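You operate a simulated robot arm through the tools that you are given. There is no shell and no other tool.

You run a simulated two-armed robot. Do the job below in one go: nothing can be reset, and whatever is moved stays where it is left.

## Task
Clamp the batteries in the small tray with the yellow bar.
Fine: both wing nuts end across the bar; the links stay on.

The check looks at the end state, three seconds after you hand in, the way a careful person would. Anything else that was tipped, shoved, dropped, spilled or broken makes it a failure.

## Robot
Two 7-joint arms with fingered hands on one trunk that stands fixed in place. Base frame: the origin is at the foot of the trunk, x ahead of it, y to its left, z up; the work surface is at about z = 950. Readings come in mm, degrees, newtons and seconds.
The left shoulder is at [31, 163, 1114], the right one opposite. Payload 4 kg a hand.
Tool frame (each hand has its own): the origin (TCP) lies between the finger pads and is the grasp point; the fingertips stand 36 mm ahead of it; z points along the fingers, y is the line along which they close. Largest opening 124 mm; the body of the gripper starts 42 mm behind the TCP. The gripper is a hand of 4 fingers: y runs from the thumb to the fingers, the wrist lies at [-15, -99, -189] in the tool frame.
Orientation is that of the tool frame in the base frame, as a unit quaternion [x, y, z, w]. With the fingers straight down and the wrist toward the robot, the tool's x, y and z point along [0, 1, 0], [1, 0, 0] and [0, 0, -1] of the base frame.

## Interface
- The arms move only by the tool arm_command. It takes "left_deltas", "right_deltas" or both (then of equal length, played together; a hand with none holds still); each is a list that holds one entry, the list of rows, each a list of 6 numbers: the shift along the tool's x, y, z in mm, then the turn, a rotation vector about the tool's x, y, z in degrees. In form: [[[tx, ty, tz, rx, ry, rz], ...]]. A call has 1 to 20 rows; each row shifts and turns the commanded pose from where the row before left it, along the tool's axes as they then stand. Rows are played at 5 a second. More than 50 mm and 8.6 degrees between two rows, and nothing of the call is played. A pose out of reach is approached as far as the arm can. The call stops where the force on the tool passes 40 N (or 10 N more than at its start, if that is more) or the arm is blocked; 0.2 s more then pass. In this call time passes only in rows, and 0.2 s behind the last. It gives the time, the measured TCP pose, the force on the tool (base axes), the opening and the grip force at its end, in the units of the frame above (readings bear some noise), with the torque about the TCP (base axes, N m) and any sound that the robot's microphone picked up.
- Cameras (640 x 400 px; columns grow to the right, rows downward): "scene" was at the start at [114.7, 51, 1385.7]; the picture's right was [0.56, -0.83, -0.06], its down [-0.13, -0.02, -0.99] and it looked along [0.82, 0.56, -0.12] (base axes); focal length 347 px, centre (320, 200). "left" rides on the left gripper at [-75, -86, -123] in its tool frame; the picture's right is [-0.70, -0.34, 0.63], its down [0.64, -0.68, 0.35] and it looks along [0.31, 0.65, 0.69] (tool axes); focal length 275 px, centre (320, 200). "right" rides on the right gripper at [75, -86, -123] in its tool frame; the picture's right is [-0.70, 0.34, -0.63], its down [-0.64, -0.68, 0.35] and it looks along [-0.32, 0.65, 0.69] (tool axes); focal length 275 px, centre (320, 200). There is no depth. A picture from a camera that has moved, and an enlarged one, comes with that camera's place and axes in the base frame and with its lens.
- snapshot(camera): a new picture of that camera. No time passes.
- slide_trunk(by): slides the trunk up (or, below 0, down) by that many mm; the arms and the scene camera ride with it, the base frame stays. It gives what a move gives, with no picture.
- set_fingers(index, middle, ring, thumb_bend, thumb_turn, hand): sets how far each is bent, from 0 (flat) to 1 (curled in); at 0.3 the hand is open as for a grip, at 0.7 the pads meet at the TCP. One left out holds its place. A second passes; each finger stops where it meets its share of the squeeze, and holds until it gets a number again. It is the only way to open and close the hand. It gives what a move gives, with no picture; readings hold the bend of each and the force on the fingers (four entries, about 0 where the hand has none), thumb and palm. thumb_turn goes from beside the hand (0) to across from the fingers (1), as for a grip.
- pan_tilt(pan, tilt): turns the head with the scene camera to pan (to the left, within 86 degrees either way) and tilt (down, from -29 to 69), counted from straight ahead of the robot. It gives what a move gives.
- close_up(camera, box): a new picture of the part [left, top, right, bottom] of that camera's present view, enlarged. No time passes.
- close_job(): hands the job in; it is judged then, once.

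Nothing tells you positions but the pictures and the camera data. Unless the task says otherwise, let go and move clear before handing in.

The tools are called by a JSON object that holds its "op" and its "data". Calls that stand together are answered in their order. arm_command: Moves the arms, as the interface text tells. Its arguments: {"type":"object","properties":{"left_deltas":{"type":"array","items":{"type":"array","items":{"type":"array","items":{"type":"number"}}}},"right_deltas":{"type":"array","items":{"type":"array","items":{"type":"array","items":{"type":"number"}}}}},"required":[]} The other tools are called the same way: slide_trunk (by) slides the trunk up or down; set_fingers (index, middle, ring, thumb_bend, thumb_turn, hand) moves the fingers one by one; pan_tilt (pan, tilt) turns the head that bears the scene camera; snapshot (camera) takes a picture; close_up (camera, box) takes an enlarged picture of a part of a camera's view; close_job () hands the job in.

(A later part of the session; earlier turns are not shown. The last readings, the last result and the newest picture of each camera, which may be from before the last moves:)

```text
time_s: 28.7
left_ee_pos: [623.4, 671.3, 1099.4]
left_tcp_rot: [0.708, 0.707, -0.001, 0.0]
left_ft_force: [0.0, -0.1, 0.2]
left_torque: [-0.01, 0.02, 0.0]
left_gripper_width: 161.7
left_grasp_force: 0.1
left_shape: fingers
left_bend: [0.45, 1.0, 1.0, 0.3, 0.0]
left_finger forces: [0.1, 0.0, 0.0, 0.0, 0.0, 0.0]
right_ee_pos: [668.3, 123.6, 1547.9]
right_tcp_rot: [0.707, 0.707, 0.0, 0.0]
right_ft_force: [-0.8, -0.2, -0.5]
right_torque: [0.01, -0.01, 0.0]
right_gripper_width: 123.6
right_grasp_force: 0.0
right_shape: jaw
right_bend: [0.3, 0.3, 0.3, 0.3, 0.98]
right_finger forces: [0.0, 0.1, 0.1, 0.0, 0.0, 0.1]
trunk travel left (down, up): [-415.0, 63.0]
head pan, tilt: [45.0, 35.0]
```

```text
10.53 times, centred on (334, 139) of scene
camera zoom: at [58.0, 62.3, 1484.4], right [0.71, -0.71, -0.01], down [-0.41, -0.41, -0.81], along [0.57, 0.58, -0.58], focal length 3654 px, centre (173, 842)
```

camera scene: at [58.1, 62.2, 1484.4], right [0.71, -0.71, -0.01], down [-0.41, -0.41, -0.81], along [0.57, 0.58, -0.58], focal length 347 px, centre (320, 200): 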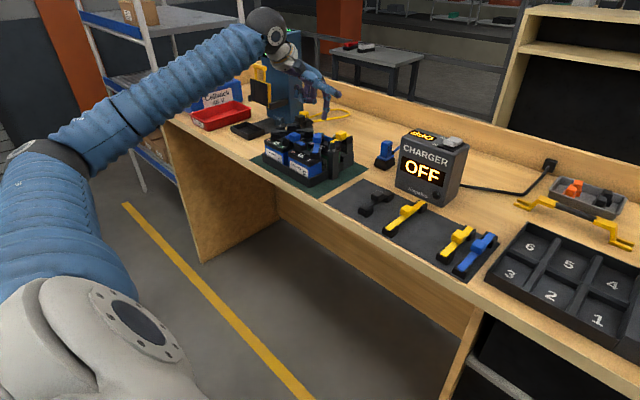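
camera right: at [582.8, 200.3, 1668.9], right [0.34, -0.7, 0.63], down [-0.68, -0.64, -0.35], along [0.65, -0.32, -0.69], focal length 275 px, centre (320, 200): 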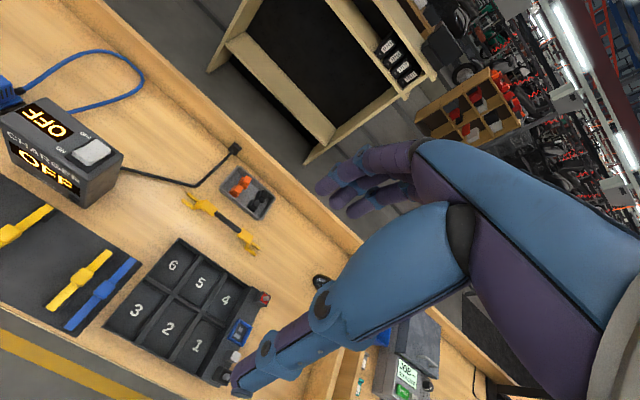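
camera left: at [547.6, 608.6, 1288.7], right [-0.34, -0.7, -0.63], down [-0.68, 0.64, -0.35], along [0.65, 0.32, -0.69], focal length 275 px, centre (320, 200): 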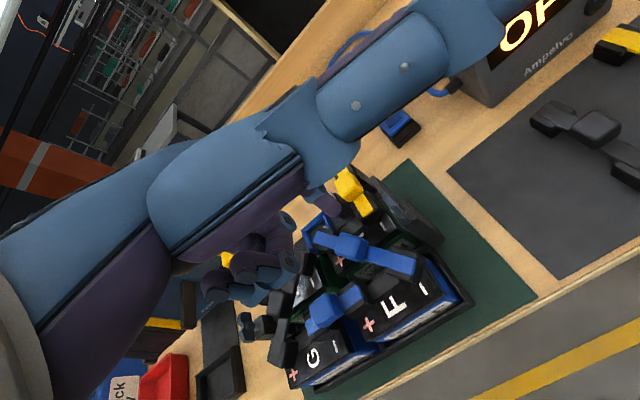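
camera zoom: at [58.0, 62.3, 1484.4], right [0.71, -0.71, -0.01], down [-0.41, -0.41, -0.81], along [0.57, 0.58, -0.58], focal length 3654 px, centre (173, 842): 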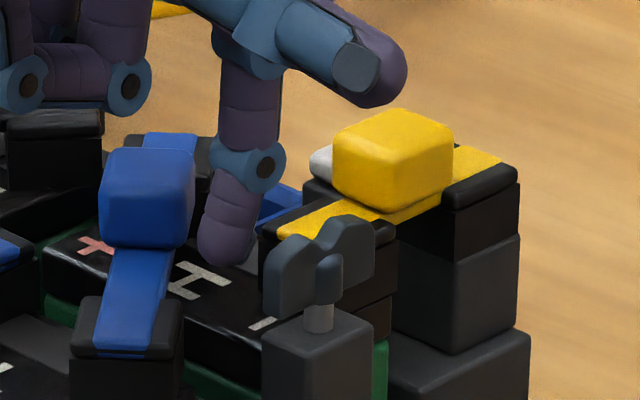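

{"op": "arm_command", "data": {"left_deltas": [[[-4, 0, 0, 0, 0, 0], [-4, 0, 0, 0, 0, 0], [-3, 0, 0, 0, 0, 0], [-2, 0, 0, 0, 0, 0]]]}}

{"op": "close_up", "data": {"camera": "left", "box": [300, 160, 428, 240]}}

{"op": "close_up", "data": {"camera": "scene", "box": [310, 120, 358, 158]}}

```text
time_s: 29.7
left_ee_pos: [623.8, 658.8, 1101.7]
left_tcp_rot: [0.707, 0.707, 0.0, 0.0]
left_ft_force: [-1.0, 0.8, 0.2]
left_torque: [0.0, -0.05, 0.02]
left_gripper_width: 161.7
left_grasp_force: 0.2
left_shape: fingers
left_bend: [0.45, 1.0, 1.0, 0.3, 0.0]
left_finger forces: [0.4, 0.0, 0.0, 0.1, 0.0, 0.0]
right_ee_pos: [668.3, 123.8, 1546.9]
right_tcp_rot: [0.707, 0.707, 0.0, 0.0]
right_ft_force: [0.3, 0.5, -0.6]
right_torque: [-0.02, 0.02, -0.03]
right_gripper_width: 123.7
right_grasp_force: 0.1
right_shape: jaw
right_bend: [0.3, 0.3, 0.3, 0.3, 0.98]
right_finger forces: [0.1, 0.0, 0.1, 0.1, 0.0, 0.1]
trunk travel left (down, up): [-415.0, 63.0]
head pan, tilt: [45.0, 35.0]
```

```text
5.00 times, centred on (364, 200) of left
camera zoom: at [539.0, 584.6, 1223.1], right [-0.34, -0.7, -0.63], down [-0.68, 0.64, -0.35], along [0.65, 0.31, -0.69], focal length 1376 px, centre (100, 200)
```

zoom: 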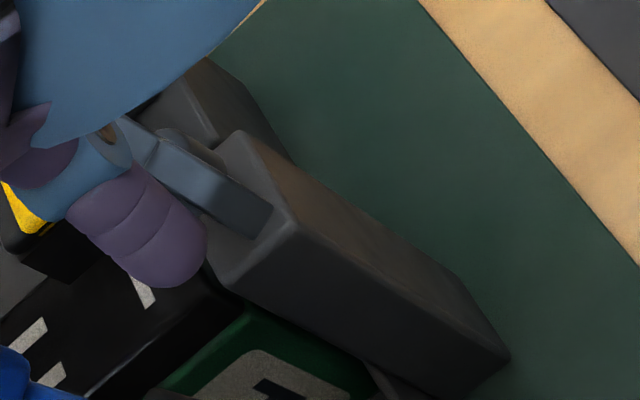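

```text
10.53 times, centred on (334, 139) of scene
camera zoom: at [58.1, 62.2, 1484.4], right [0.71, -0.71, -0.01], down [-0.41, -0.41, -0.81], along [0.57, 0.58, -0.58], focal length 3654 px, centre (173, 842)
```

zoom: 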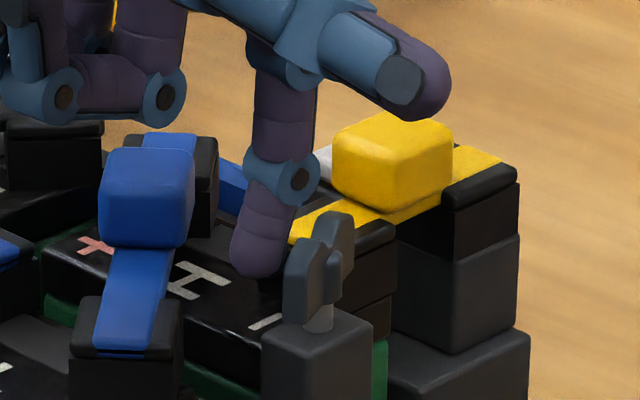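

The nut turns freely in this direction (counter-clockwise from above), so "across" is its tight end stop. I'll continue the sweep: shift −x, then −y.

{"op": "arm_command", "data": {"left_deltas": [[[0, -4, 0, 0, 0, 0], [0, -4, 0, 0, 0, 0], [-4, 0, 0, 0, 0, 0], [-4, 0, 0, 0, 0, 0], [-4, 0, 0, 0, 0, 0]]]}}

{"op": "close_up", "data": {"camera": "left", "box": [300, 160, 428, 240]}}

{"op": "close_up", "data": {"camera": "scene", "box": [310, 120, 358, 158]}}

```text
time_s: 30.9
left_ee_pos: [616.7, 647.2, 1100.7]
left_tcp_rot: [0.707, 0.707, 0.0, 0.0]
left_ft_force: [-0.3, 0.5, 0.0]
left_torque: [0.01, 0.0, -0.02]
left_gripper_width: 161.3
left_grasp_force: 0.1
left_shape: fingers
left_bend: [0.45, 1.0, 1.0, 0.3, 0.0]
left_finger forces: [0.0, 0.0, 0.1, 0.0, 0.0, 0.0]
right_ee_pos: [668.1, 123.4, 1547.4]
right_tcp_rot: [0.707, 0.707, 0.0, 0.0]
right_ft_force: [-0.5, 0.4, 0.7]
right_torque: [0.01, -0.03, 0.0]
right_gripper_width: 123.6
right_grasp_force: 0.0
right_shape: jaw
right_bend: [0.3, 0.3, 0.3, 0.3, 0.98]
right_finger forces: [0.0, 0.1, 0.0, 0.0, 0.0, 0.0]
trunk travel left (down, up): [-415.0, 63.0]
head pan, tilt: [45.0, 35.0]
```

```text
5.00 times, centred on (364, 200) of left
camera zoom: at [532.2, 573.1, 1221.7], right [-0.34, -0.7, -0.63], down [-0.68, 0.64, -0.35], along [0.65, 0.32, -0.69], focal length 1376 px, centre (100, 200)
```

zoom: 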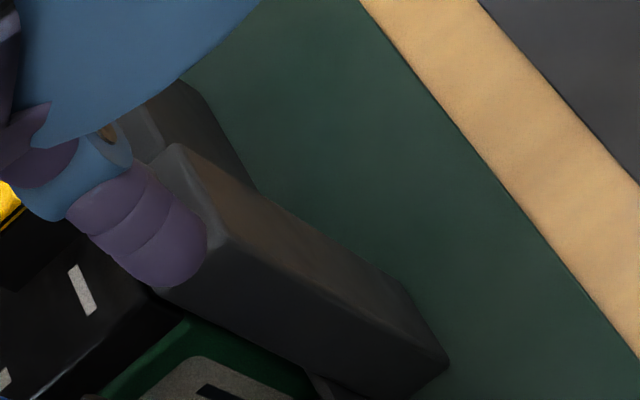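

```text
10.53 times, centred on (334, 139) of scene
camera zoom: at [58.2, 62.3, 1484.4], right [0.71, -0.71, -0.01], down [-0.41, -0.41, -0.81], along [0.57, 0.58, -0.58], focal length 3654 px, centre (173, 842)
```

zoom: 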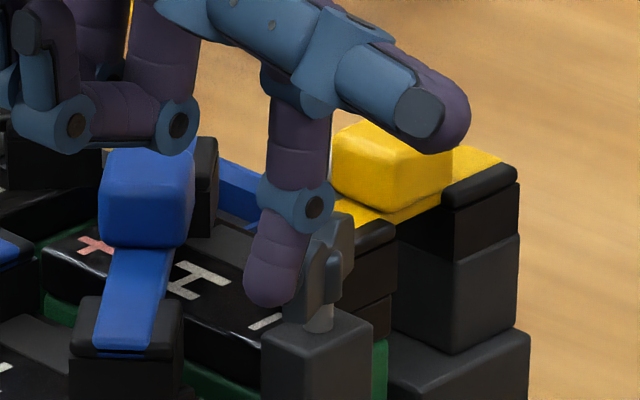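

{"op": "arm_command", "data": {"left_deltas": [[[-4, 0, 0, 0, 0, 0], [-4, 0, 0, 0, 0, 0], [-4, 0, 0, 0, 0, 0]]]}}

{"op": "close_up", "data": {"camera": "scene", "box": [310, 120, 358, 158]}}

```text
time_s: 31.7
left_ee_pos: [617.3, 635.0, 1101.8]
left_tcp_rot: [0.707, 0.708, 0.0, 0.0]
left_ft_force: [0.0, -0.1, -0.5]
left_torque: [0.02, 0.02, 0.01]
left_gripper_width: 161.4
left_grasp_force: 0.0
left_shape: fingers
left_bend: [0.45, 1.0, 1.0, 0.3, 0.0]
left_finger forces: [0.0, 0.0, 0.0, 0.0, 0.1, 0.0]
right_ee_pos: [667.1, 123.7, 1547.3]
right_tcp_rot: [0.707, 0.707, 0.001, 0.0]
right_ft_force: [0.0, -0.4, 0.0]
right_torque: [0.0, 0.0, 0.02]
right_gripper_width: 123.6
right_grasp_force: 0.0
right_shape: jaw
right_bend: [0.3, 0.3, 0.3, 0.3, 0.98]
right_finger forces: [0.1, 0.1, 0.0, 0.0, 0.0, 0.1]
trunk travel left (down, up): [-415.0, 63.0]
head pan, tilt: [45.0, 35.0]
```

```text
10.53 times, centred on (334, 139) of scene
camera zoom: at [58.1, 62.2, 1484.4], right [0.71, -0.71, -0.01], down [-0.41, -0.41, -0.81], along [0.57, 0.58, -0.58], focal length 3654 px, centre (173, 842)
```

zoom: 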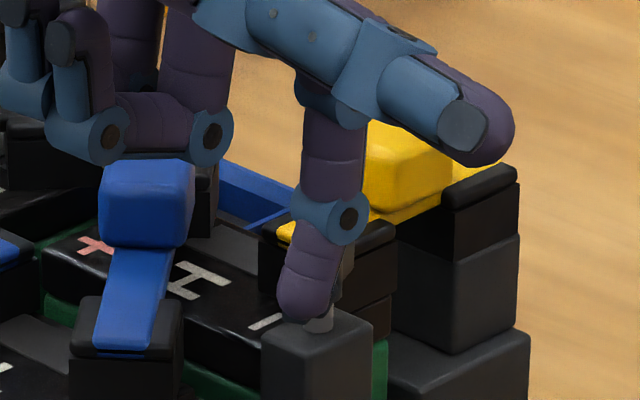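

{"op": "arm_command", "data": {"left_deltas": [[[-4, 0, 0, 0, 0, 0], [-4, 0, 0, 0, 0, 0]]]}}

{"op": "close_up", "data": {"camera": "scene", "box": [318, 130, 354, 158]}}

{"op": "close_up", "data": {"camera": "left", "box": [300, 160, 396, 220]}}

```text
time_s: 32.3
left_ee_pos: [615.8, 627.6, 1100.5]
left_tcp_rot: [0.707, 0.707, 0.0, 0.0]
left_ft_force: [-0.5, 0.0, -0.1]
left_torque: [-0.02, 0.0, 0.02]
left_gripper_width: 161.6
left_grasp_force: 0.0
left_shape: fingers
left_bend: [0.45, 1.0, 1.0, 0.3, 0.0]
left_finger forces: [0.0, 0.1, 0.1, 0.0, 0.0, 0.1]
right_ee_pos: [667.0, 123.4, 1546.8]
right_tcp_rot: [0.707, 0.708, 0.0, 0.0]
right_ft_force: [-0.3, -0.1, -0.3]
right_torque: [-0.01, 0.0, 0.03]
right_gripper_width: 123.8
right_grasp_force: 0.2
right_shape: jaw
right_bend: [0.3, 0.3, 0.3, 0.3, 0.98]
right_finger forces: [0.0, 0.0, 0.0, 0.1, 0.0, 0.1]
trunk travel left (down, up): [-415.0, 63.0]
head pan, tilt: [45.0, 35.0]
```

```text
14.29 times, centred on (336, 144) of scene
camera zoom: at [58.1, 62.2, 1484.4], right [0.71, -0.71, -0.01], down [-0.41, -0.41, -0.81], along [0.57, 0.58, -0.58], focal length 4959 px, centre (91, 1000)
```

zoom: 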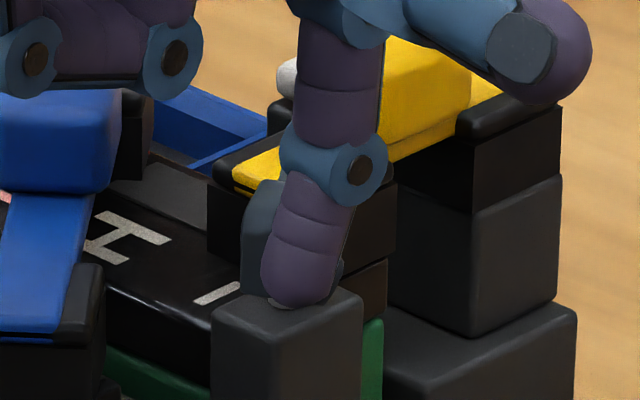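

```text
6.67 times, centred on (348, 190) of left
camera zoom: at [530.9, 553.2, 1222.3], right [-0.34, -0.7, -0.63], down [-0.68, 0.65, -0.35], along [0.65, 0.32, -0.69], focal length 1835 px, centre (133, 267)
```

zoom: 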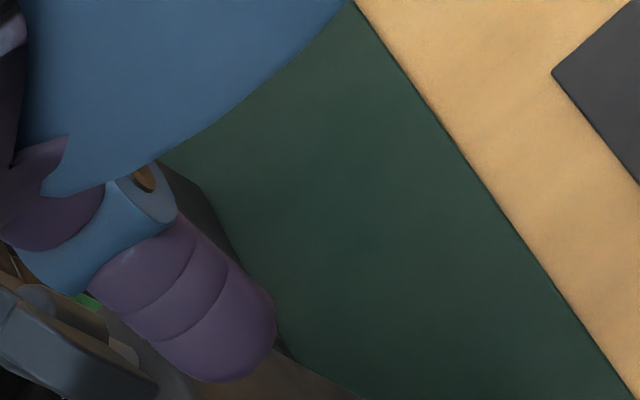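

The finger slid past the wing's end; the nut is about 30° open. I'll loop back around the near end and follow an arc that keeps contact on its side.

{"op": "arm_command", "data": {"left_deltas": [[[0, -5, 0, 0, 0, 0], [0, -5, 0, 0, 0, 0], [6, 0, 0, 0, 0, 0], [6, 0, 0, 0, 0, 0], [6, 0, 0, 0, 0, 0], [0, 4, 0, 0, 0, 0], [0, 4, 0, 0, 0, 0], [-3, 0, 0, 0, 0, 0], [-3, 1, 0, 0, 0, 0]]]}}

{"op": "close_up", "data": {"camera": "scene", "box": [318, 130, 354, 158]}}

{"op": "close_up", "data": {"camera": "left", "box": [300, 160, 396, 220]}}

```text
time_s: 34.3
left_ee_pos: [615.1, 638.1, 1102.6]
left_tcp_rot: [0.707, 0.707, 0.0, 0.0]
left_ft_force: [-0.4, -0.3, -0.4]
left_torque: [-0.01, -0.01, 0.02]
left_gripper_width: 161.3
left_grasp_force: 0.1
left_shape: fingers
left_bend: [0.45, 1.0, 1.0, 0.3, 0.0]
left_finger forces: [0.0, 0.0, 0.0, 0.1, 0.0, 0.0]
right_ee_pos: [668.1, 124.1, 1547.6]
right_tcp_rot: [0.707, 0.707, 0.0, 0.001]
right_ft_force: [-0.1, 0.3, -0.3]
right_torque: [0.01, 0.0, -0.01]
right_gripper_width: 123.6
right_grasp_force: 0.1
right_shape: jaw
right_bend: [0.3, 0.3, 0.3, 0.3, 0.98]
right_finger forces: [0.1, 0.1, 0.0, 0.0, 0.1, 0.0]
trunk travel left (down, up): [-415.0, 63.0]
head pan, tilt: [45.0, 35.0]
```

```text
14.29 times, centred on (336, 144) of scene
camera zoom: at [58.2, 62.1, 1484.4], right [0.71, -0.71, -0.01], down [-0.41, -0.41, -0.81], along [0.57, 0.58, -0.58], focal length 4959 px, centre (91, 1000)
```

zoom: 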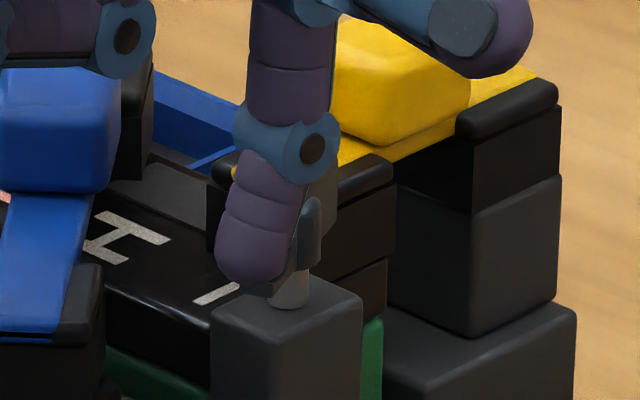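

```text
6.67 times, centred on (348, 190) of left
camera zoom: at [530.3, 564.1, 1223.2], right [-0.34, -0.7, -0.63], down [-0.68, 0.65, -0.35], along [0.65, 0.32, -0.69], focal length 1835 px, centre (133, 267)
```

zoom: 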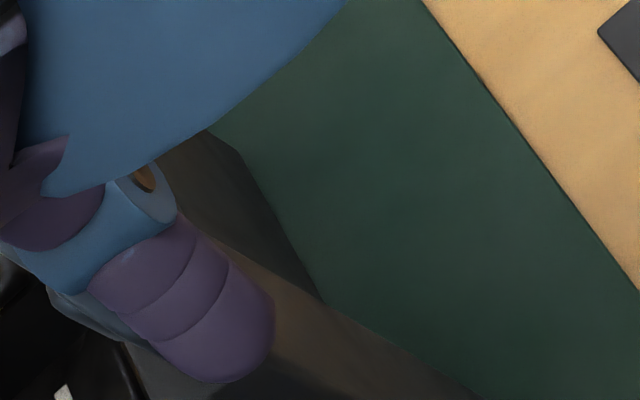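

{"op": "arm_command", "data": {"left_deltas": [[[-4, 1, 0, 0, 0, 0], [-4, 1, 0, 0, 0, 0], [-4, 2, 0, 0, 0, 0]]]}}

{"op": "close_up", "data": {"camera": "scene", "box": [318, 130, 354, 158]}}

{"op": "close_up", "data": {"camera": "left", "box": [280, 170, 376, 230]}}

```text
time_s: 35.1
left_ee_pos: [618.8, 625.8, 1101.6]
left_tcp_rot: [0.707, 0.707, 0.0, 0.0]
left_ft_force: [0.9, -0.5, -0.3]
left_torque: [-0.02, -0.03, 0.02]
left_gripper_width: 161.6
left_grasp_force: 0.0
left_shape: fingers
left_bend: [0.45, 1.0, 1.0, 0.3, 0.0]
left_finger forces: [0.0, 0.0, 0.1, 0.0, 0.0, 0.0]
right_ee_pos: [667.3, 124.1, 1546.4]
right_tcp_rot: [0.707, 0.707, 0.0, 0.0]
right_ft_force: [-0.5, 0.6, 0.3]
right_torque: [0.01, -0.02, -0.02]
right_gripper_width: 123.4
right_grasp_force: 0.1
right_shape: jaw
right_bend: [0.3, 0.3, 0.3, 0.3, 0.98]
right_finger forces: [0.1, 0.1, 0.0, 0.0, 0.0, 0.0]
trunk travel left (down, up): [-415.0, 63.0]
head pan, tilt: [45.0, 35.0]
```

```text
14.29 times, centred on (336, 144) of scene
camera zoom: at [58.1, 62.2, 1484.4], right [0.71, -0.71, -0.01], down [-0.41, -0.41, -0.81], along [0.57, 0.58, -0.58], focal length 4959 px, centre (91, 1000)
```

zoom: 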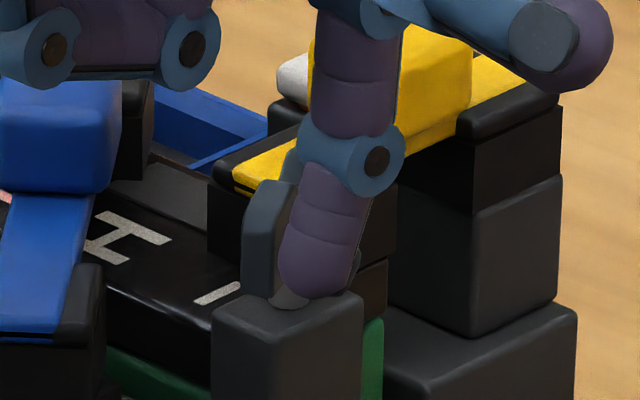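

```text
6.67 times, centred on (328, 200) of left
camera zoom: at [534.4, 552.2, 1223.3], right [-0.34, -0.7, -0.63], down [-0.68, 0.64, -0.35], along [0.65, 0.32, -0.69], focal length 1835 px, centre (267, 200)
```

zoom: 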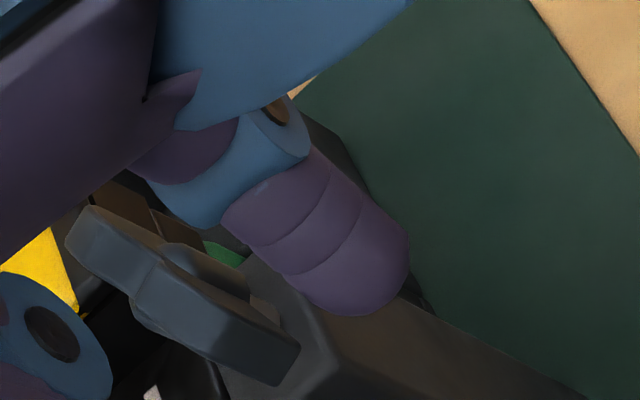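

The finger was about 10 mm too far toward the robot. I'll loop back with a corrected offset and sweep again.

{"op": "arm_command", "data": {"left_deltas": [[[0, -7, 0, 0, 0, 0], [9, 0, 0, 0, 0, 0], [9, 0, 0, 0, 0, 0], [9, 0, 0, 0, 0, 0], [0, 7, 0, 0, 0, 0], [0, 6, 0, 0, 0, 0], [-3, 0, 0, 0, 0, 0], [-3, 0, 0, 0, 0, 0]]]}}

{"op": "close_up", "data": {"camera": "scene", "box": [318, 130, 354, 158]}}

{"op": "close_up", "data": {"camera": "left", "box": [300, 160, 396, 220]}}

```text
time_s: 36.9
left_ee_pos: [623.9, 648.0, 1099.7]
left_tcp_rot: [0.707, 0.707, 0.0, 0.0]
left_ft_force: [-0.3, -0.3, 1.8]
left_torque: [0.01, 0.01, -0.01]
left_gripper_width: 161.4
left_grasp_force: 0.5
left_shape: fingers
left_bend: [0.46, 1.0, 1.0, 0.3, 0.0]
left_finger forces: [0.8, 0.1, 0.0, 0.0, 0.0, 0.0]
right_ee_pos: [667.3, 123.7, 1546.5]
right_tcp_rot: [0.707, 0.707, -0.001, 0.0]
right_ft_force: [-0.2, 0.1, 0.2]
right_torque: [0.0, -0.03, 0.01]
right_gripper_width: 123.4
right_grasp_force: 0.1
right_shape: jaw
right_bend: [0.3, 0.3, 0.3, 0.3, 0.98]
right_finger forces: [0.0, 0.1, 0.1, 0.0, 0.0, 0.0]
trunk travel left (down, up): [-415.0, 63.0]
head pan, tilt: [45.0, 35.0]
```

```text
14.29 times, centred on (336, 144) of scene
camera zoom: at [58.2, 62.1, 1484.4], right [0.71, -0.71, -0.01], down [-0.41, -0.41, -0.81], along [0.57, 0.58, -0.58], focal length 4959 px, centre (91, 1000)
```

zoom: 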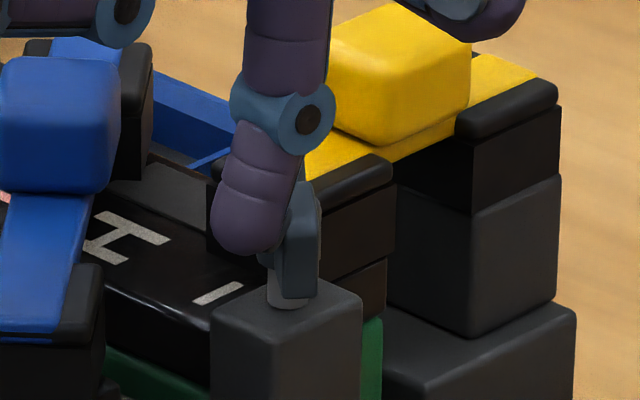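

```text
6.67 times, centred on (348, 190) of left
camera zoom: at [540.1, 573.8, 1222.8], right [-0.34, -0.7, -0.63], down [-0.68, 0.65, -0.35], along [0.65, 0.32, -0.69], focal length 1835 px, centre (133, 267)
```

zoom: 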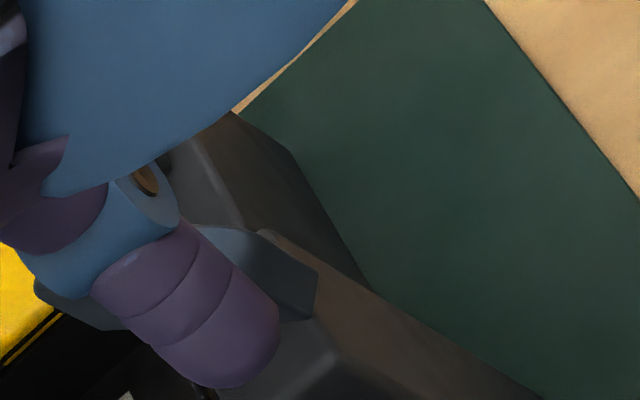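

Contact now, and the nut is turning well. Continuing the arc.

{"op": "arm_command", "data": {"left_deltas": [[[-3, 0, 0, 0, 0, 0], [-3, 1, 0, 0, 0, 0], [-3, 1, 0, 0, 0, 0]]]}}

{"op": "close_up", "data": {"camera": "scene", "box": [318, 130, 354, 158]}}

{"op": "close_up", "data": {"camera": "left", "box": [300, 160, 396, 220]}}

```text
time_s: 37.7
left_ee_pos: [627.6, 639.2, 1102.5]
left_tcp_rot: [0.707, 0.707, -0.001, 0.0]
left_ft_force: [-0.1, 0.7, 0.8]
left_torque: [0.01, -0.04, 0.01]
left_gripper_width: 161.3
left_grasp_force: 0.0
left_shape: fingers
left_bend: [0.45, 1.0, 1.0, 0.3, 0.0]
left_finger forces: [0.6, 0.0, 0.0, 0.1, 0.0, 0.0]
right_ee_pos: [667.1, 123.3, 1546.5]
right_tcp_rot: [0.707, 0.708, 0.0, 0.0]
right_ft_force: [-0.9, -0.4, -0.5]
right_torque: [-0.03, -0.02, 0.01]
right_gripper_width: 123.7
right_grasp_force: 0.1
right_shape: jaw
right_bend: [0.3, 0.3, 0.3, 0.3, 0.98]
right_finger forces: [0.1, 0.1, 0.0, 0.0, 0.0, 0.1]
trunk travel left (down, up): [-415.0, 63.0]
head pan, tilt: [45.0, 35.0]
```

```text
14.29 times, centred on (336, 144) of scene
camera zoom: at [58.1, 62.2, 1484.4], right [0.71, -0.71, -0.01], down [-0.41, -0.41, -0.81], along [0.57, 0.58, -0.58], focal length 4959 px, centre (91, 1000)
```

zoom: 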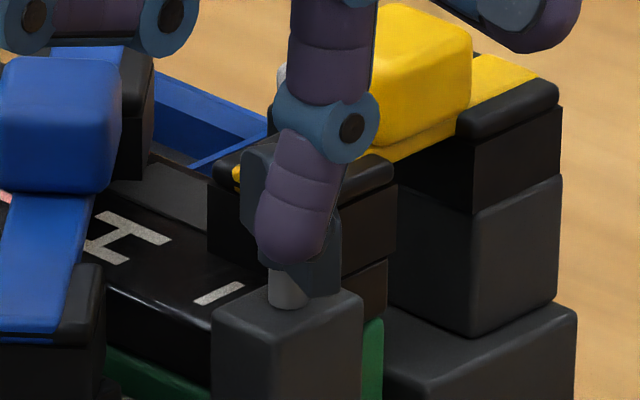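

```text
6.67 times, centred on (348, 190) of left
camera zoom: at [542.4, 565.2, 1223.0], right [-0.34, -0.7, -0.63], down [-0.68, 0.64, -0.35], along [0.65, 0.32, -0.69], focal length 1835 px, centre (133, 267)
```

zoom: 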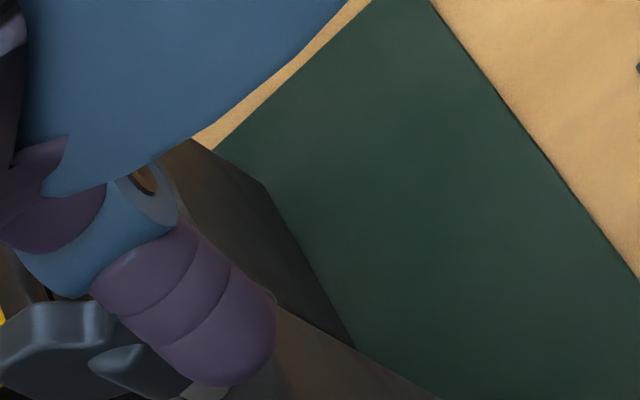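

{"op": "arm_command", "data": {"left_deltas": [[[-3, 1, 0, 0, 0, 0], [-2, 2, 0, 0, 0, 0]]]}}

{"op": "close_up", "data": {"camera": "scene", "box": [318, 130, 354, 158]}}

{"op": "close_up", "data": {"camera": "left", "box": [280, 180, 376, 240]}}

```text
time_s: 38.3
left_ee_pos: [630.8, 633.1, 1100.5]
left_tcp_rot: [0.708, 0.707, 0.0, 0.0]
left_ft_force: [0.9, 0.3, -0.1]
left_torque: [0.04, -0.03, 0.02]
left_gripper_width: 161.7
left_grasp_force: 0.0
left_shape: fingers
left_bend: [0.45, 1.0, 1.0, 0.3, 0.0]
left_finger forces: [0.0, 0.1, 0.1, 0.1, 0.1, 0.0]
right_ee_pos: [668.2, 123.8, 1547.5]
right_tcp_rot: [0.707, 0.707, 0.0, 0.0]
right_ft_force: [-0.4, -0.6, -0.4]
right_torque: [0.03, 0.02, -0.01]
right_gripper_width: 123.7
right_grasp_force: 0.0
right_shape: jaw
right_bend: [0.3, 0.3, 0.3, 0.3, 0.98]
right_finger forces: [0.1, 0.0, 0.1, 0.0, 0.0, 0.0]
trunk travel left (down, up): [-415.0, 63.0]
head pan, tilt: [45.0, 35.0]
```

```text
14.29 times, centred on (336, 144) of scene
camera zoom: at [58.3, 62.2, 1484.4], right [0.71, -0.71, -0.01], down [-0.41, -0.41, -0.81], along [0.57, 0.58, -0.58], focal length 4959 px, centre (91, 1000)
```

zoom: 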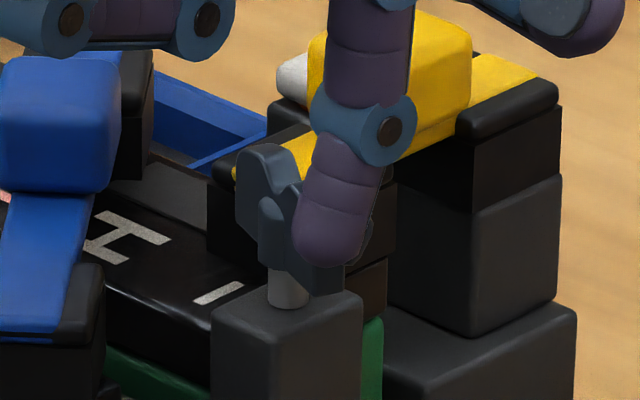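

```text
6.67 times, centred on (328, 210) of left
camera zoom: at [546.0, 559.7, 1222.8], right [-0.34, -0.7, -0.63], down [-0.68, 0.64, -0.35], along [0.65, 0.31, -0.69], focal length 1835 px, centre (267, 133)
```

zoom: 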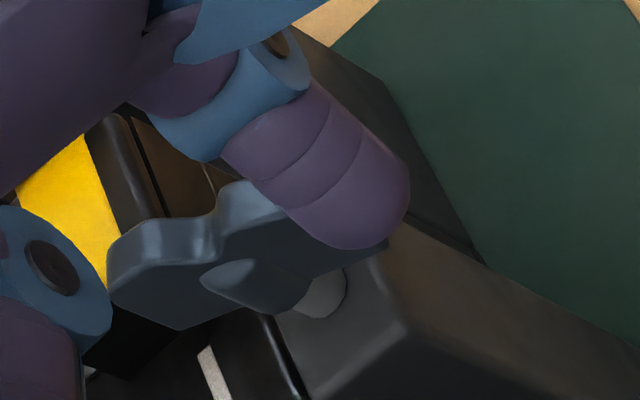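

{"op": "arm_command", "data": {"left_deltas": [[[0, 2, 0, 0, 0, 0], [0, 2, 0, 0, 0, 0]]]}}

{"op": "close_up", "data": {"camera": "scene", "box": [318, 130, 354, 158]}}

{"op": "close_up", "data": {"camera": "left", "box": [280, 180, 376, 240]}}

```text
time_s: 38.9
left_ee_pos: [634.3, 632.9, 1100.0]
left_tcp_rot: [0.707, 0.707, 0.0, 0.0]
left_ft_force: [-0.1, -0.2, -0.2]
left_torque: [-0.01, 0.04, 0.0]
left_gripper_width: 161.6
left_grasp_force: 0.0
left_shape: fingers
left_bend: [0.45, 1.0, 1.0, 0.3, 0.0]
left_finger forces: [0.1, 0.1, 0.0, 0.1, 0.0, 0.0]
right_ee_pos: [668.3, 123.0, 1546.3]
right_tcp_rot: [0.707, 0.707, -0.001, 0.0]
right_ft_force: [0.4, 0.6, 0.1]
right_torque: [0.0, 0.01, -0.01]
right_gripper_width: 123.8
right_grasp_force: 0.0
right_shape: jaw
right_bend: [0.3, 0.3, 0.3, 0.3, 0.98]
right_finger forces: [0.0, 0.0, 0.0, 0.1, 0.0, 0.1]
trunk travel left (down, up): [-415.0, 63.0]
head pan, tilt: [45.0, 35.0]
```

```text
14.29 times, centred on (336, 144) of scene
camera zoom: at [58.2, 62.3, 1484.4], right [0.71, -0.71, -0.01], down [-0.41, -0.41, -0.81], along [0.57, 0.58, -0.58], focal length 4959 px, centre (91, 1000)
```

zoom: 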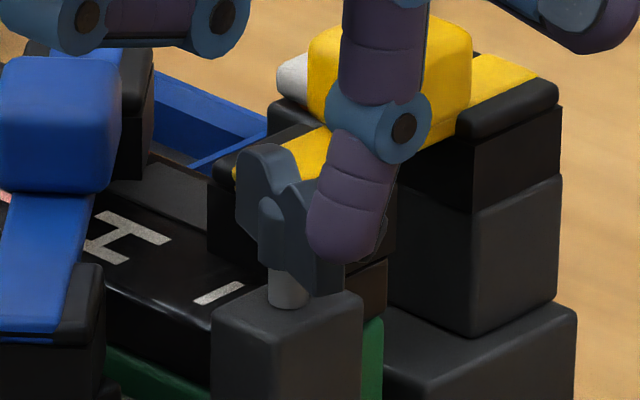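

```text
6.67 times, centred on (328, 210) of left
camera zoom: at [549.4, 559.2, 1222.4], right [-0.34, -0.7, -0.63], down [-0.68, 0.64, -0.35], along [0.65, 0.31, -0.69], focal length 1835 px, centre (267, 133)
```

zoom: 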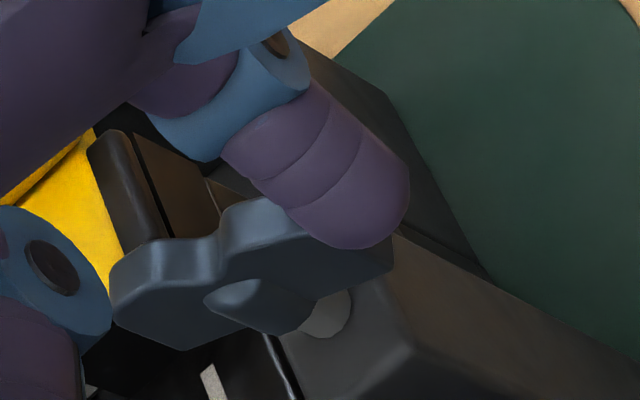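

The finger is riding over the wing's top again. I'll back off −x, lower 9 mm, then push +x on the outer half.

{"op": "arm_command", "data": {"left_deltas": [[[0, -8, 0, 0, 0, 0], [0, -8, 0, 0, 0, 0], [0, 0, 5, 0, 0, 0], [0, 0, 4, 0, 0, 0]]]}}

{"op": "close_up", "data": {"camera": "scene", "box": [318, 130, 354, 158]}}

{"op": "close_up", "data": {"camera": "left", "box": [280, 180, 376, 240]}}

```text
time_s: 39.9
left_ee_pos: [618.0, 634.2, 1091.7]
left_tcp_rot: [0.708, 0.706, 0.0, 0.001]
left_ft_force: [-1.1, 0.4, 0.6]
left_torque: [0.0, -0.02, -0.01]
left_gripper_width: 161.5
left_grasp_force: 0.0
left_shape: fingers
left_bend: [0.45, 1.0, 1.0, 0.3, 0.0]
left_finger forces: [0.0, 0.0, 0.0, 0.0, 0.0, 0.0]
right_ee_pos: [667.3, 124.3, 1546.6]
right_tcp_rot: [0.707, 0.707, 0.0, -0.001]
right_ft_force: [0.8, 0.2, 0.4]
right_torque: [0.01, -0.06, -0.01]
right_gripper_width: 123.4
right_grasp_force: 0.1
right_shape: jaw
right_bend: [0.3, 0.3, 0.3, 0.3, 0.98]
right_finger forces: [0.0, 0.1, 0.0, 0.0, 0.0, 0.1]
trunk travel left (down, up): [-415.0, 63.0]
head pan, tilt: [45.0, 35.0]
```

```text
14.29 times, centred on (336, 144) of scene
camera zoom: at [58.0, 62.3, 1484.4], right [0.71, -0.71, -0.01], down [-0.41, -0.41, -0.81], along [0.57, 0.58, -0.58], focal length 4959 px, centre (91, 1000)
```

zoom: 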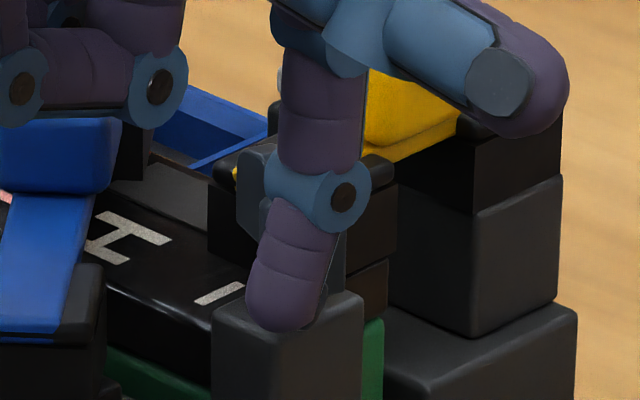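

```text
6.67 times, centred on (328, 210) of left
camera zoom: at [533.6, 559.5, 1213.9], right [-0.34, -0.7, -0.63], down [-0.68, 0.64, -0.35], along [0.65, 0.32, -0.69], focal length 1835 px, centre (267, 133)
```

zoom: 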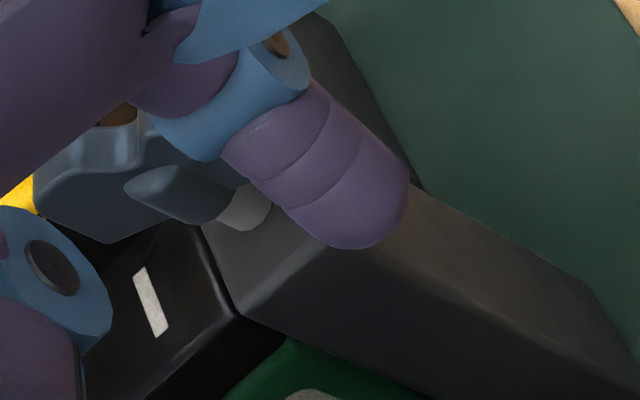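

{"op": "arm_command", "data": {"left_deltas": [[[0, 4, 0, 0, 0, 0], [0, 3, 0, 0, 0, 0], [0, 2, 0, 0, 0, 0], [0, 2, 0, 0, 0, 0]]]}}

{"op": "close_up", "data": {"camera": "scene", "box": [318, 130, 354, 158]}}

{"op": "close_up", "data": {"camera": "left", "box": [280, 180, 376, 240]}}

```text
time_s: 40.9
left_ee_pos: [628.9, 634.4, 1093.5]
left_tcp_rot: [0.707, 0.707, 0.0, 0.0]
left_ft_force: [-0.1, -1.8, -0.5]
left_torque: [-0.05, 0.02, 0.01]
left_gripper_width: 161.4
left_grasp_force: 0.5
left_shape: fingers
left_bend: [0.45, 1.0, 1.0, 0.3, 0.0]
left_finger forces: [0.5, 0.1, 0.0, 0.1, 0.0, 0.0]
right_ee_pos: [668.5, 123.9, 1547.0]
right_tcp_rot: [0.708, 0.707, 0.0, 0.0]
right_ft_force: [0.0, 0.4, 0.3]
right_torque: [0.02, -0.01, 0.05]
right_gripper_width: 123.6
right_grasp_force: 0.0
right_shape: jaw
right_bend: [0.3, 0.3, 0.3, 0.3, 0.98]
right_finger forces: [0.0, 0.1, 0.0, 0.0, 0.0, 0.0]
trunk travel left (down, up): [-415.0, 63.0]
head pan, tilt: [45.0, 35.0]
```

```text
14.29 times, centred on (336, 144) of scene
camera zoom: at [58.1, 62.2, 1484.4], right [0.71, -0.71, -0.01], down [-0.41, -0.41, -0.81], along [0.57, 0.58, -0.58], focal length 4959 px, centre (91, 1000)
```

zoom: 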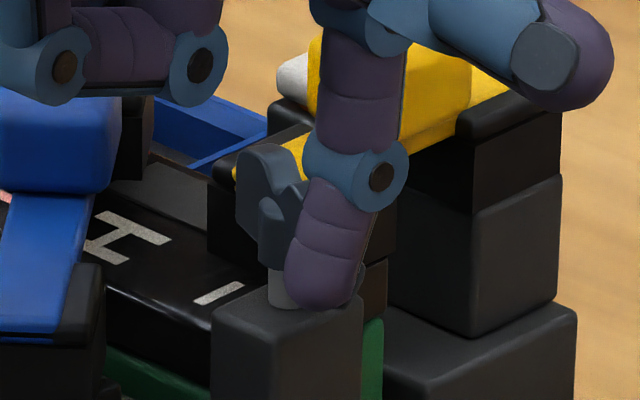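

```text
6.67 times, centred on (328, 210) of left
camera zoom: at [544.9, 560.2, 1214.1], right [-0.34, -0.7, -0.63], down [-0.68, 0.64, -0.35], along [0.65, 0.32, -0.69], focal length 1835 px, centre (267, 133)
```

zoom: 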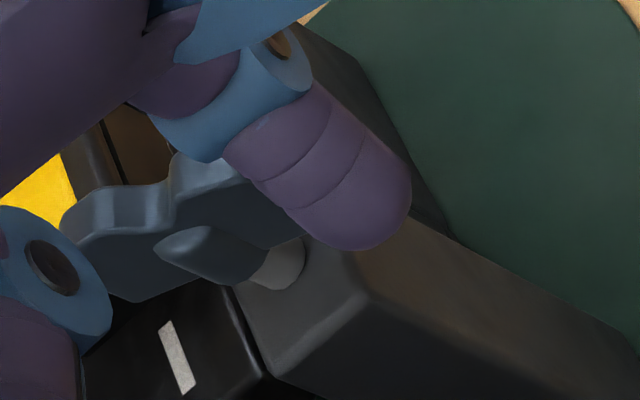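

{"op": "arm_command", "data": {"left_deltas": [[[0, 2, 0, 0, 0, 0], [0, 2, 0, 0, 0, 0]]]}}

{"op": "close_up", "data": {"camera": "scene", "box": [318, 130, 354, 158]}}

{"op": "close_up", "data": {"camera": "left", "box": [280, 180, 376, 240]}}

```text
time_s: 41.5
left_ee_pos: [632.4, 635.1, 1091.9]
left_tcp_rot: [0.707, 0.707, 0.0, 0.0]
left_ft_force: [-1.2, -1.3, 1.0]
left_torque: [-0.04, 0.01, -0.06]
left_gripper_width: 160.7
left_grasp_force: 1.0
left_shape: fingers
left_bend: [0.46, 1.0, 1.0, 0.3, 0.0]
left_finger forces: [1.6, 0.1, 0.0, 0.0, 0.1, 0.0]
right_ee_pos: [667.2, 124.4, 1548.2]
right_tcp_rot: [0.707, 0.707, -0.001, 0.0]
right_ft_force: [0.0, -0.5, -0.1]
right_torque: [0.0, -0.03, -0.03]
right_gripper_width: 123.5
right_grasp_force: 0.0
right_shape: jaw
right_bend: [0.3, 0.3, 0.3, 0.3, 0.98]
right_finger forces: [0.0, 0.0, 0.0, 0.0, 0.1, 0.0]
trunk travel left (down, up): [-415.0, 63.0]
head pan, tilt: [45.0, 35.0]
```

```text
14.29 times, centred on (336, 144) of scene
camera zoom: at [58.0, 62.0, 1484.4], right [0.71, -0.71, -0.01], down [-0.41, -0.41, -0.81], along [0.57, 0.58, -0.58], focal length 4959 px, centre (91, 1000)
```

zoom: 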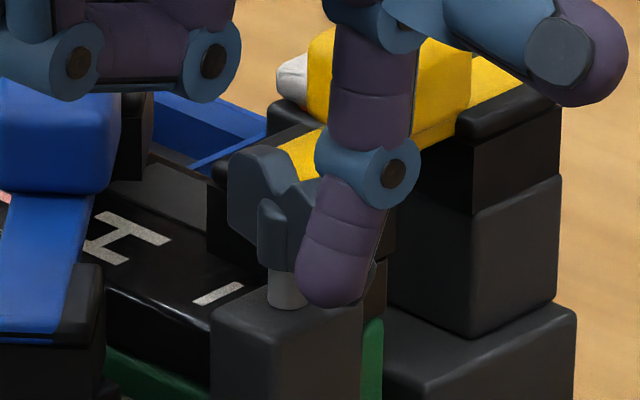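

```text
6.67 times, centred on (328, 210) of left
camera zoom: at [548.1, 559.9, 1214.0], right [-0.34, -0.7, -0.63], down [-0.68, 0.65, -0.35], along [0.65, 0.31, -0.69], focal length 1835 px, centre (267, 133)
```

zoom: 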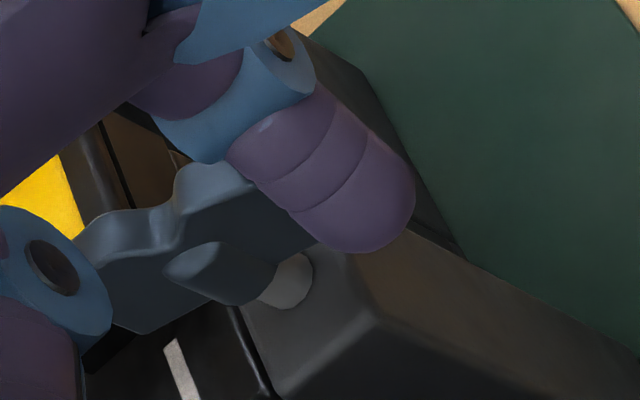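

{"op": "arm_command", "data": {"left_deltas": [[[0, 2, 0, 0, 0, 0], [0, 1.5, 0, 0, 0, 0]]]}}

{"op": "close_up", "data": {"camera": "scene", "box": [318, 130, 354, 158]}}

{"op": "close_up", "data": {"camera": "left", "box": [280, 180, 376, 240]}}

```text
time_s: 42.1
left_ee_pos: [637.5, 634.9, 1092.4]
left_tcp_rot: [0.707, 0.707, 0.0, 0.0]
left_ft_force: [-1.5, -3.0, 0.0]
left_torque: [-0.07, 0.05, -0.09]
left_gripper_width: 160.6
left_grasp_force: 1.0
left_shape: fingers
left_bend: [0.46, 1.0, 1.0, 0.3, 0.0]
left_finger forces: [2.4, 0.0, 0.0, 0.0, 0.1, 0.0]
right_ee_pos: [668.0, 122.9, 1546.2]
right_tcp_rot: [0.707, 0.707, 0.0, 0.0]
right_ft_force: [0.5, -0.9, 1.0]
right_torque: [-0.01, 0.03, 0.0]
right_gripper_width: 123.7
right_grasp_force: 0.1
right_shape: jaw
right_bend: [0.3, 0.3, 0.3, 0.3, 0.98]
right_finger forces: [0.0, 0.0, 0.0, 0.0, 0.0, 0.1]
trunk travel left (down, up): [-415.0, 63.0]
head pan, tilt: [45.0, 35.0]
```

```text
14.29 times, centred on (336, 144) of scene
camera zoom: at [58.0, 62.0, 1484.4], right [0.71, -0.71, -0.01], down [-0.41, -0.41, -0.81], along [0.57, 0.58, -0.58], focal length 4959 px, centre (91, 1000)
```

zoom: 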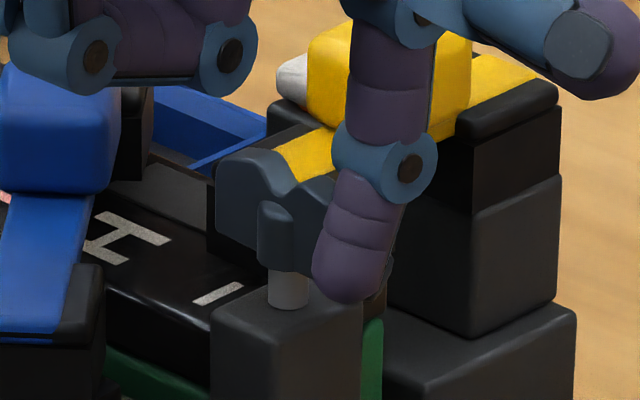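

```text
6.67 times, centred on (328, 210) of left
camera zoom: at [551.9, 559.4, 1214.0], right [-0.34, -0.7, -0.63], down [-0.68, 0.65, -0.35], along [0.65, 0.31, -0.69], focal length 1835 px, centre (267, 133)
```

zoom: 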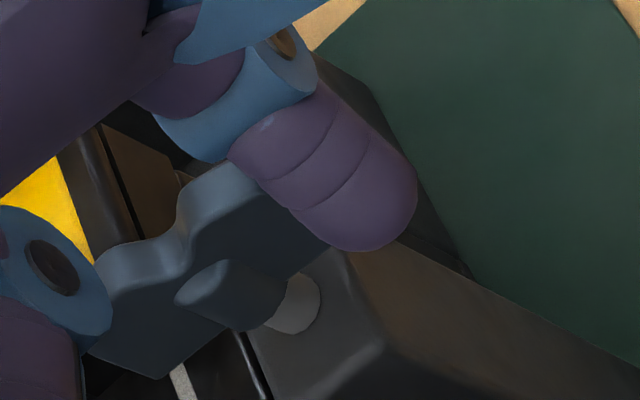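

Nut 1 is now aligned along the bar direction. I'll back off −x, rise, and check it from above before going on to nut 2.

{"op": "arm_command", "data": {"left_deltas": [[[0, -5, 0, 0, 0, 0], [0, -6, 0, 0, 0, 0], [0, 0, -30, 0, 0, 0], [0, 0, -40, 0, 0, 0], [0, 0, -40, 0, 0, 0]]]}}

{"op": "close_up", "data": {"camera": "scene", "box": [322, 140, 352, 160]}}

{"op": "close_up", "data": {"camera": "scene", "box": [270, 100, 370, 190]}}

```text
time_s: 43.3
left_ee_pos: [625.9, 631.9, 1200.9]
left_tcp_rot: [0.707, 0.707, 0.0, 0.0]
left_ft_force: [-0.2, -0.6, 0.5]
left_torque: [0.02, 0.0, 0.01]
left_gripper_width: 161.4
left_grasp_force: 0.0
left_shape: fingers
left_bend: [0.45, 1.0, 1.0, 0.3, 0.0]
left_finger forces: [0.1, 0.1, 0.1, 0.1, 0.0, 0.0]
right_ee_pos: [668.9, 124.2, 1547.1]
right_tcp_rot: [0.707, 0.707, 0.0, -0.001]
right_ft_force: [-0.4, 0.0, 0.2]
right_torque: [0.02, 0.01, 0.0]
right_gripper_width: 123.8
right_grasp_force: 0.1
right_shape: jaw
right_bend: [0.3, 0.3, 0.3, 0.3, 0.98]
right_finger forces: [0.0, 0.0, 0.0, 0.0, 0.0, 0.0]
trunk travel left (down, up): [-415.0, 63.0]
head pan, tilt: [45.0, 35.0]
```

```text
16.00 times, centred on (337, 150) of scene
camera zoom: at [58.4, 61.8, 1484.4], right [0.71, -0.71, -0.01], down [-0.41, -0.41, -0.81], along [0.57, 0.58, -0.58], focal length 5554 px, centre (48, 1000)
```

zoom: 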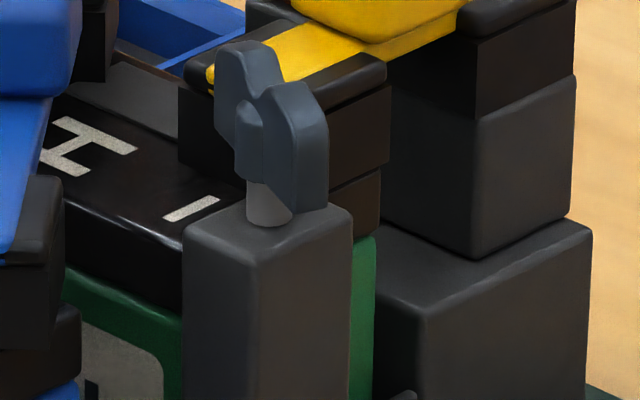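

```text
4.44 times, centred on (320, 145) of scene
camera zoom: at [58.4, 61.8, 1484.4], right [0.71, -0.71, -0.01], down [-0.41, -0.41, -0.81], along [0.57, 0.58, -0.58], focal length 1543 px, centre (320, 444)
```

zoom: 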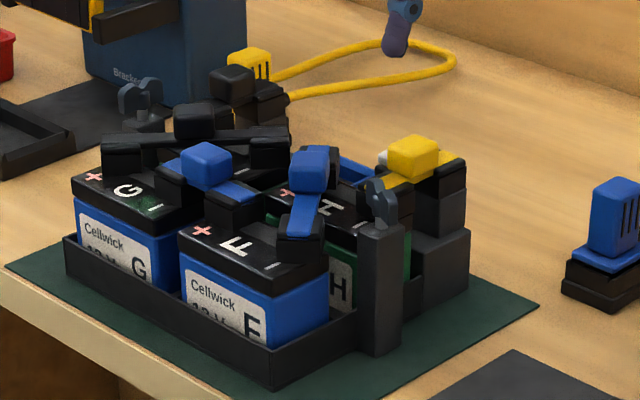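

{"op": "snapshot", "data": {"camera": "left"}}

{"op": "close_up", "data": {"camera": "left", "box": [270, 200, 350, 250]}}

```text
taken
camera left: at [541.8, 558.8, 1323.4], right [-0.34, -0.7, -0.63], down [-0.68, 0.64, -0.35], along [0.65, 0.32, -0.69], focal length 275 px, centre (320, 200)
```

left: 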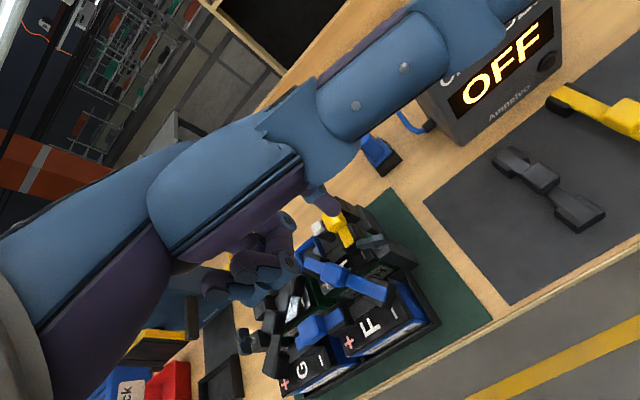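

```text
8.00 times, centred on (310, 225) of left
camera zoom: at [541.8, 558.8, 1323.4], right [-0.34, -0.7, -0.63], down [-0.68, 0.64, -0.35], along [0.65, 0.32, -0.69], focal length 2202 px, centre (400, 0)
```

zoom: 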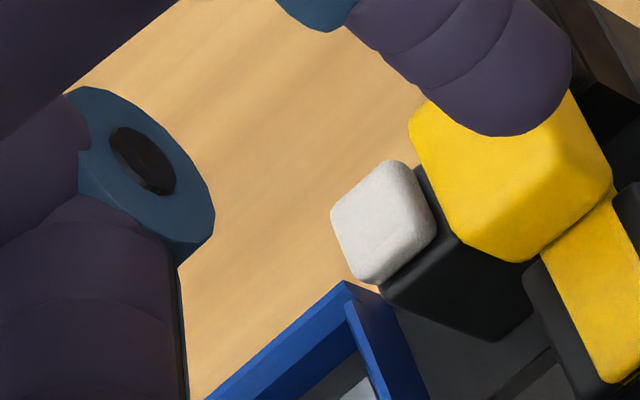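

{"op": "close_up", "data": {"camera": "left", "box": [330, 215, 410, 265]}}

```text
8.00 times, centred on (370, 240) of left
camera zoom: at [541.8, 558.8, 1323.4], right [-0.34, -0.7, -0.63], down [-0.68, 0.64, -0.35], along [0.65, 0.32, -0.69], focal length 2202 px, centre (-80, -120)
```

zoom: 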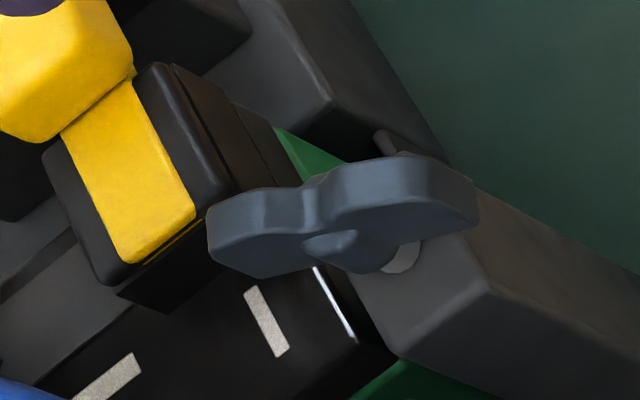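

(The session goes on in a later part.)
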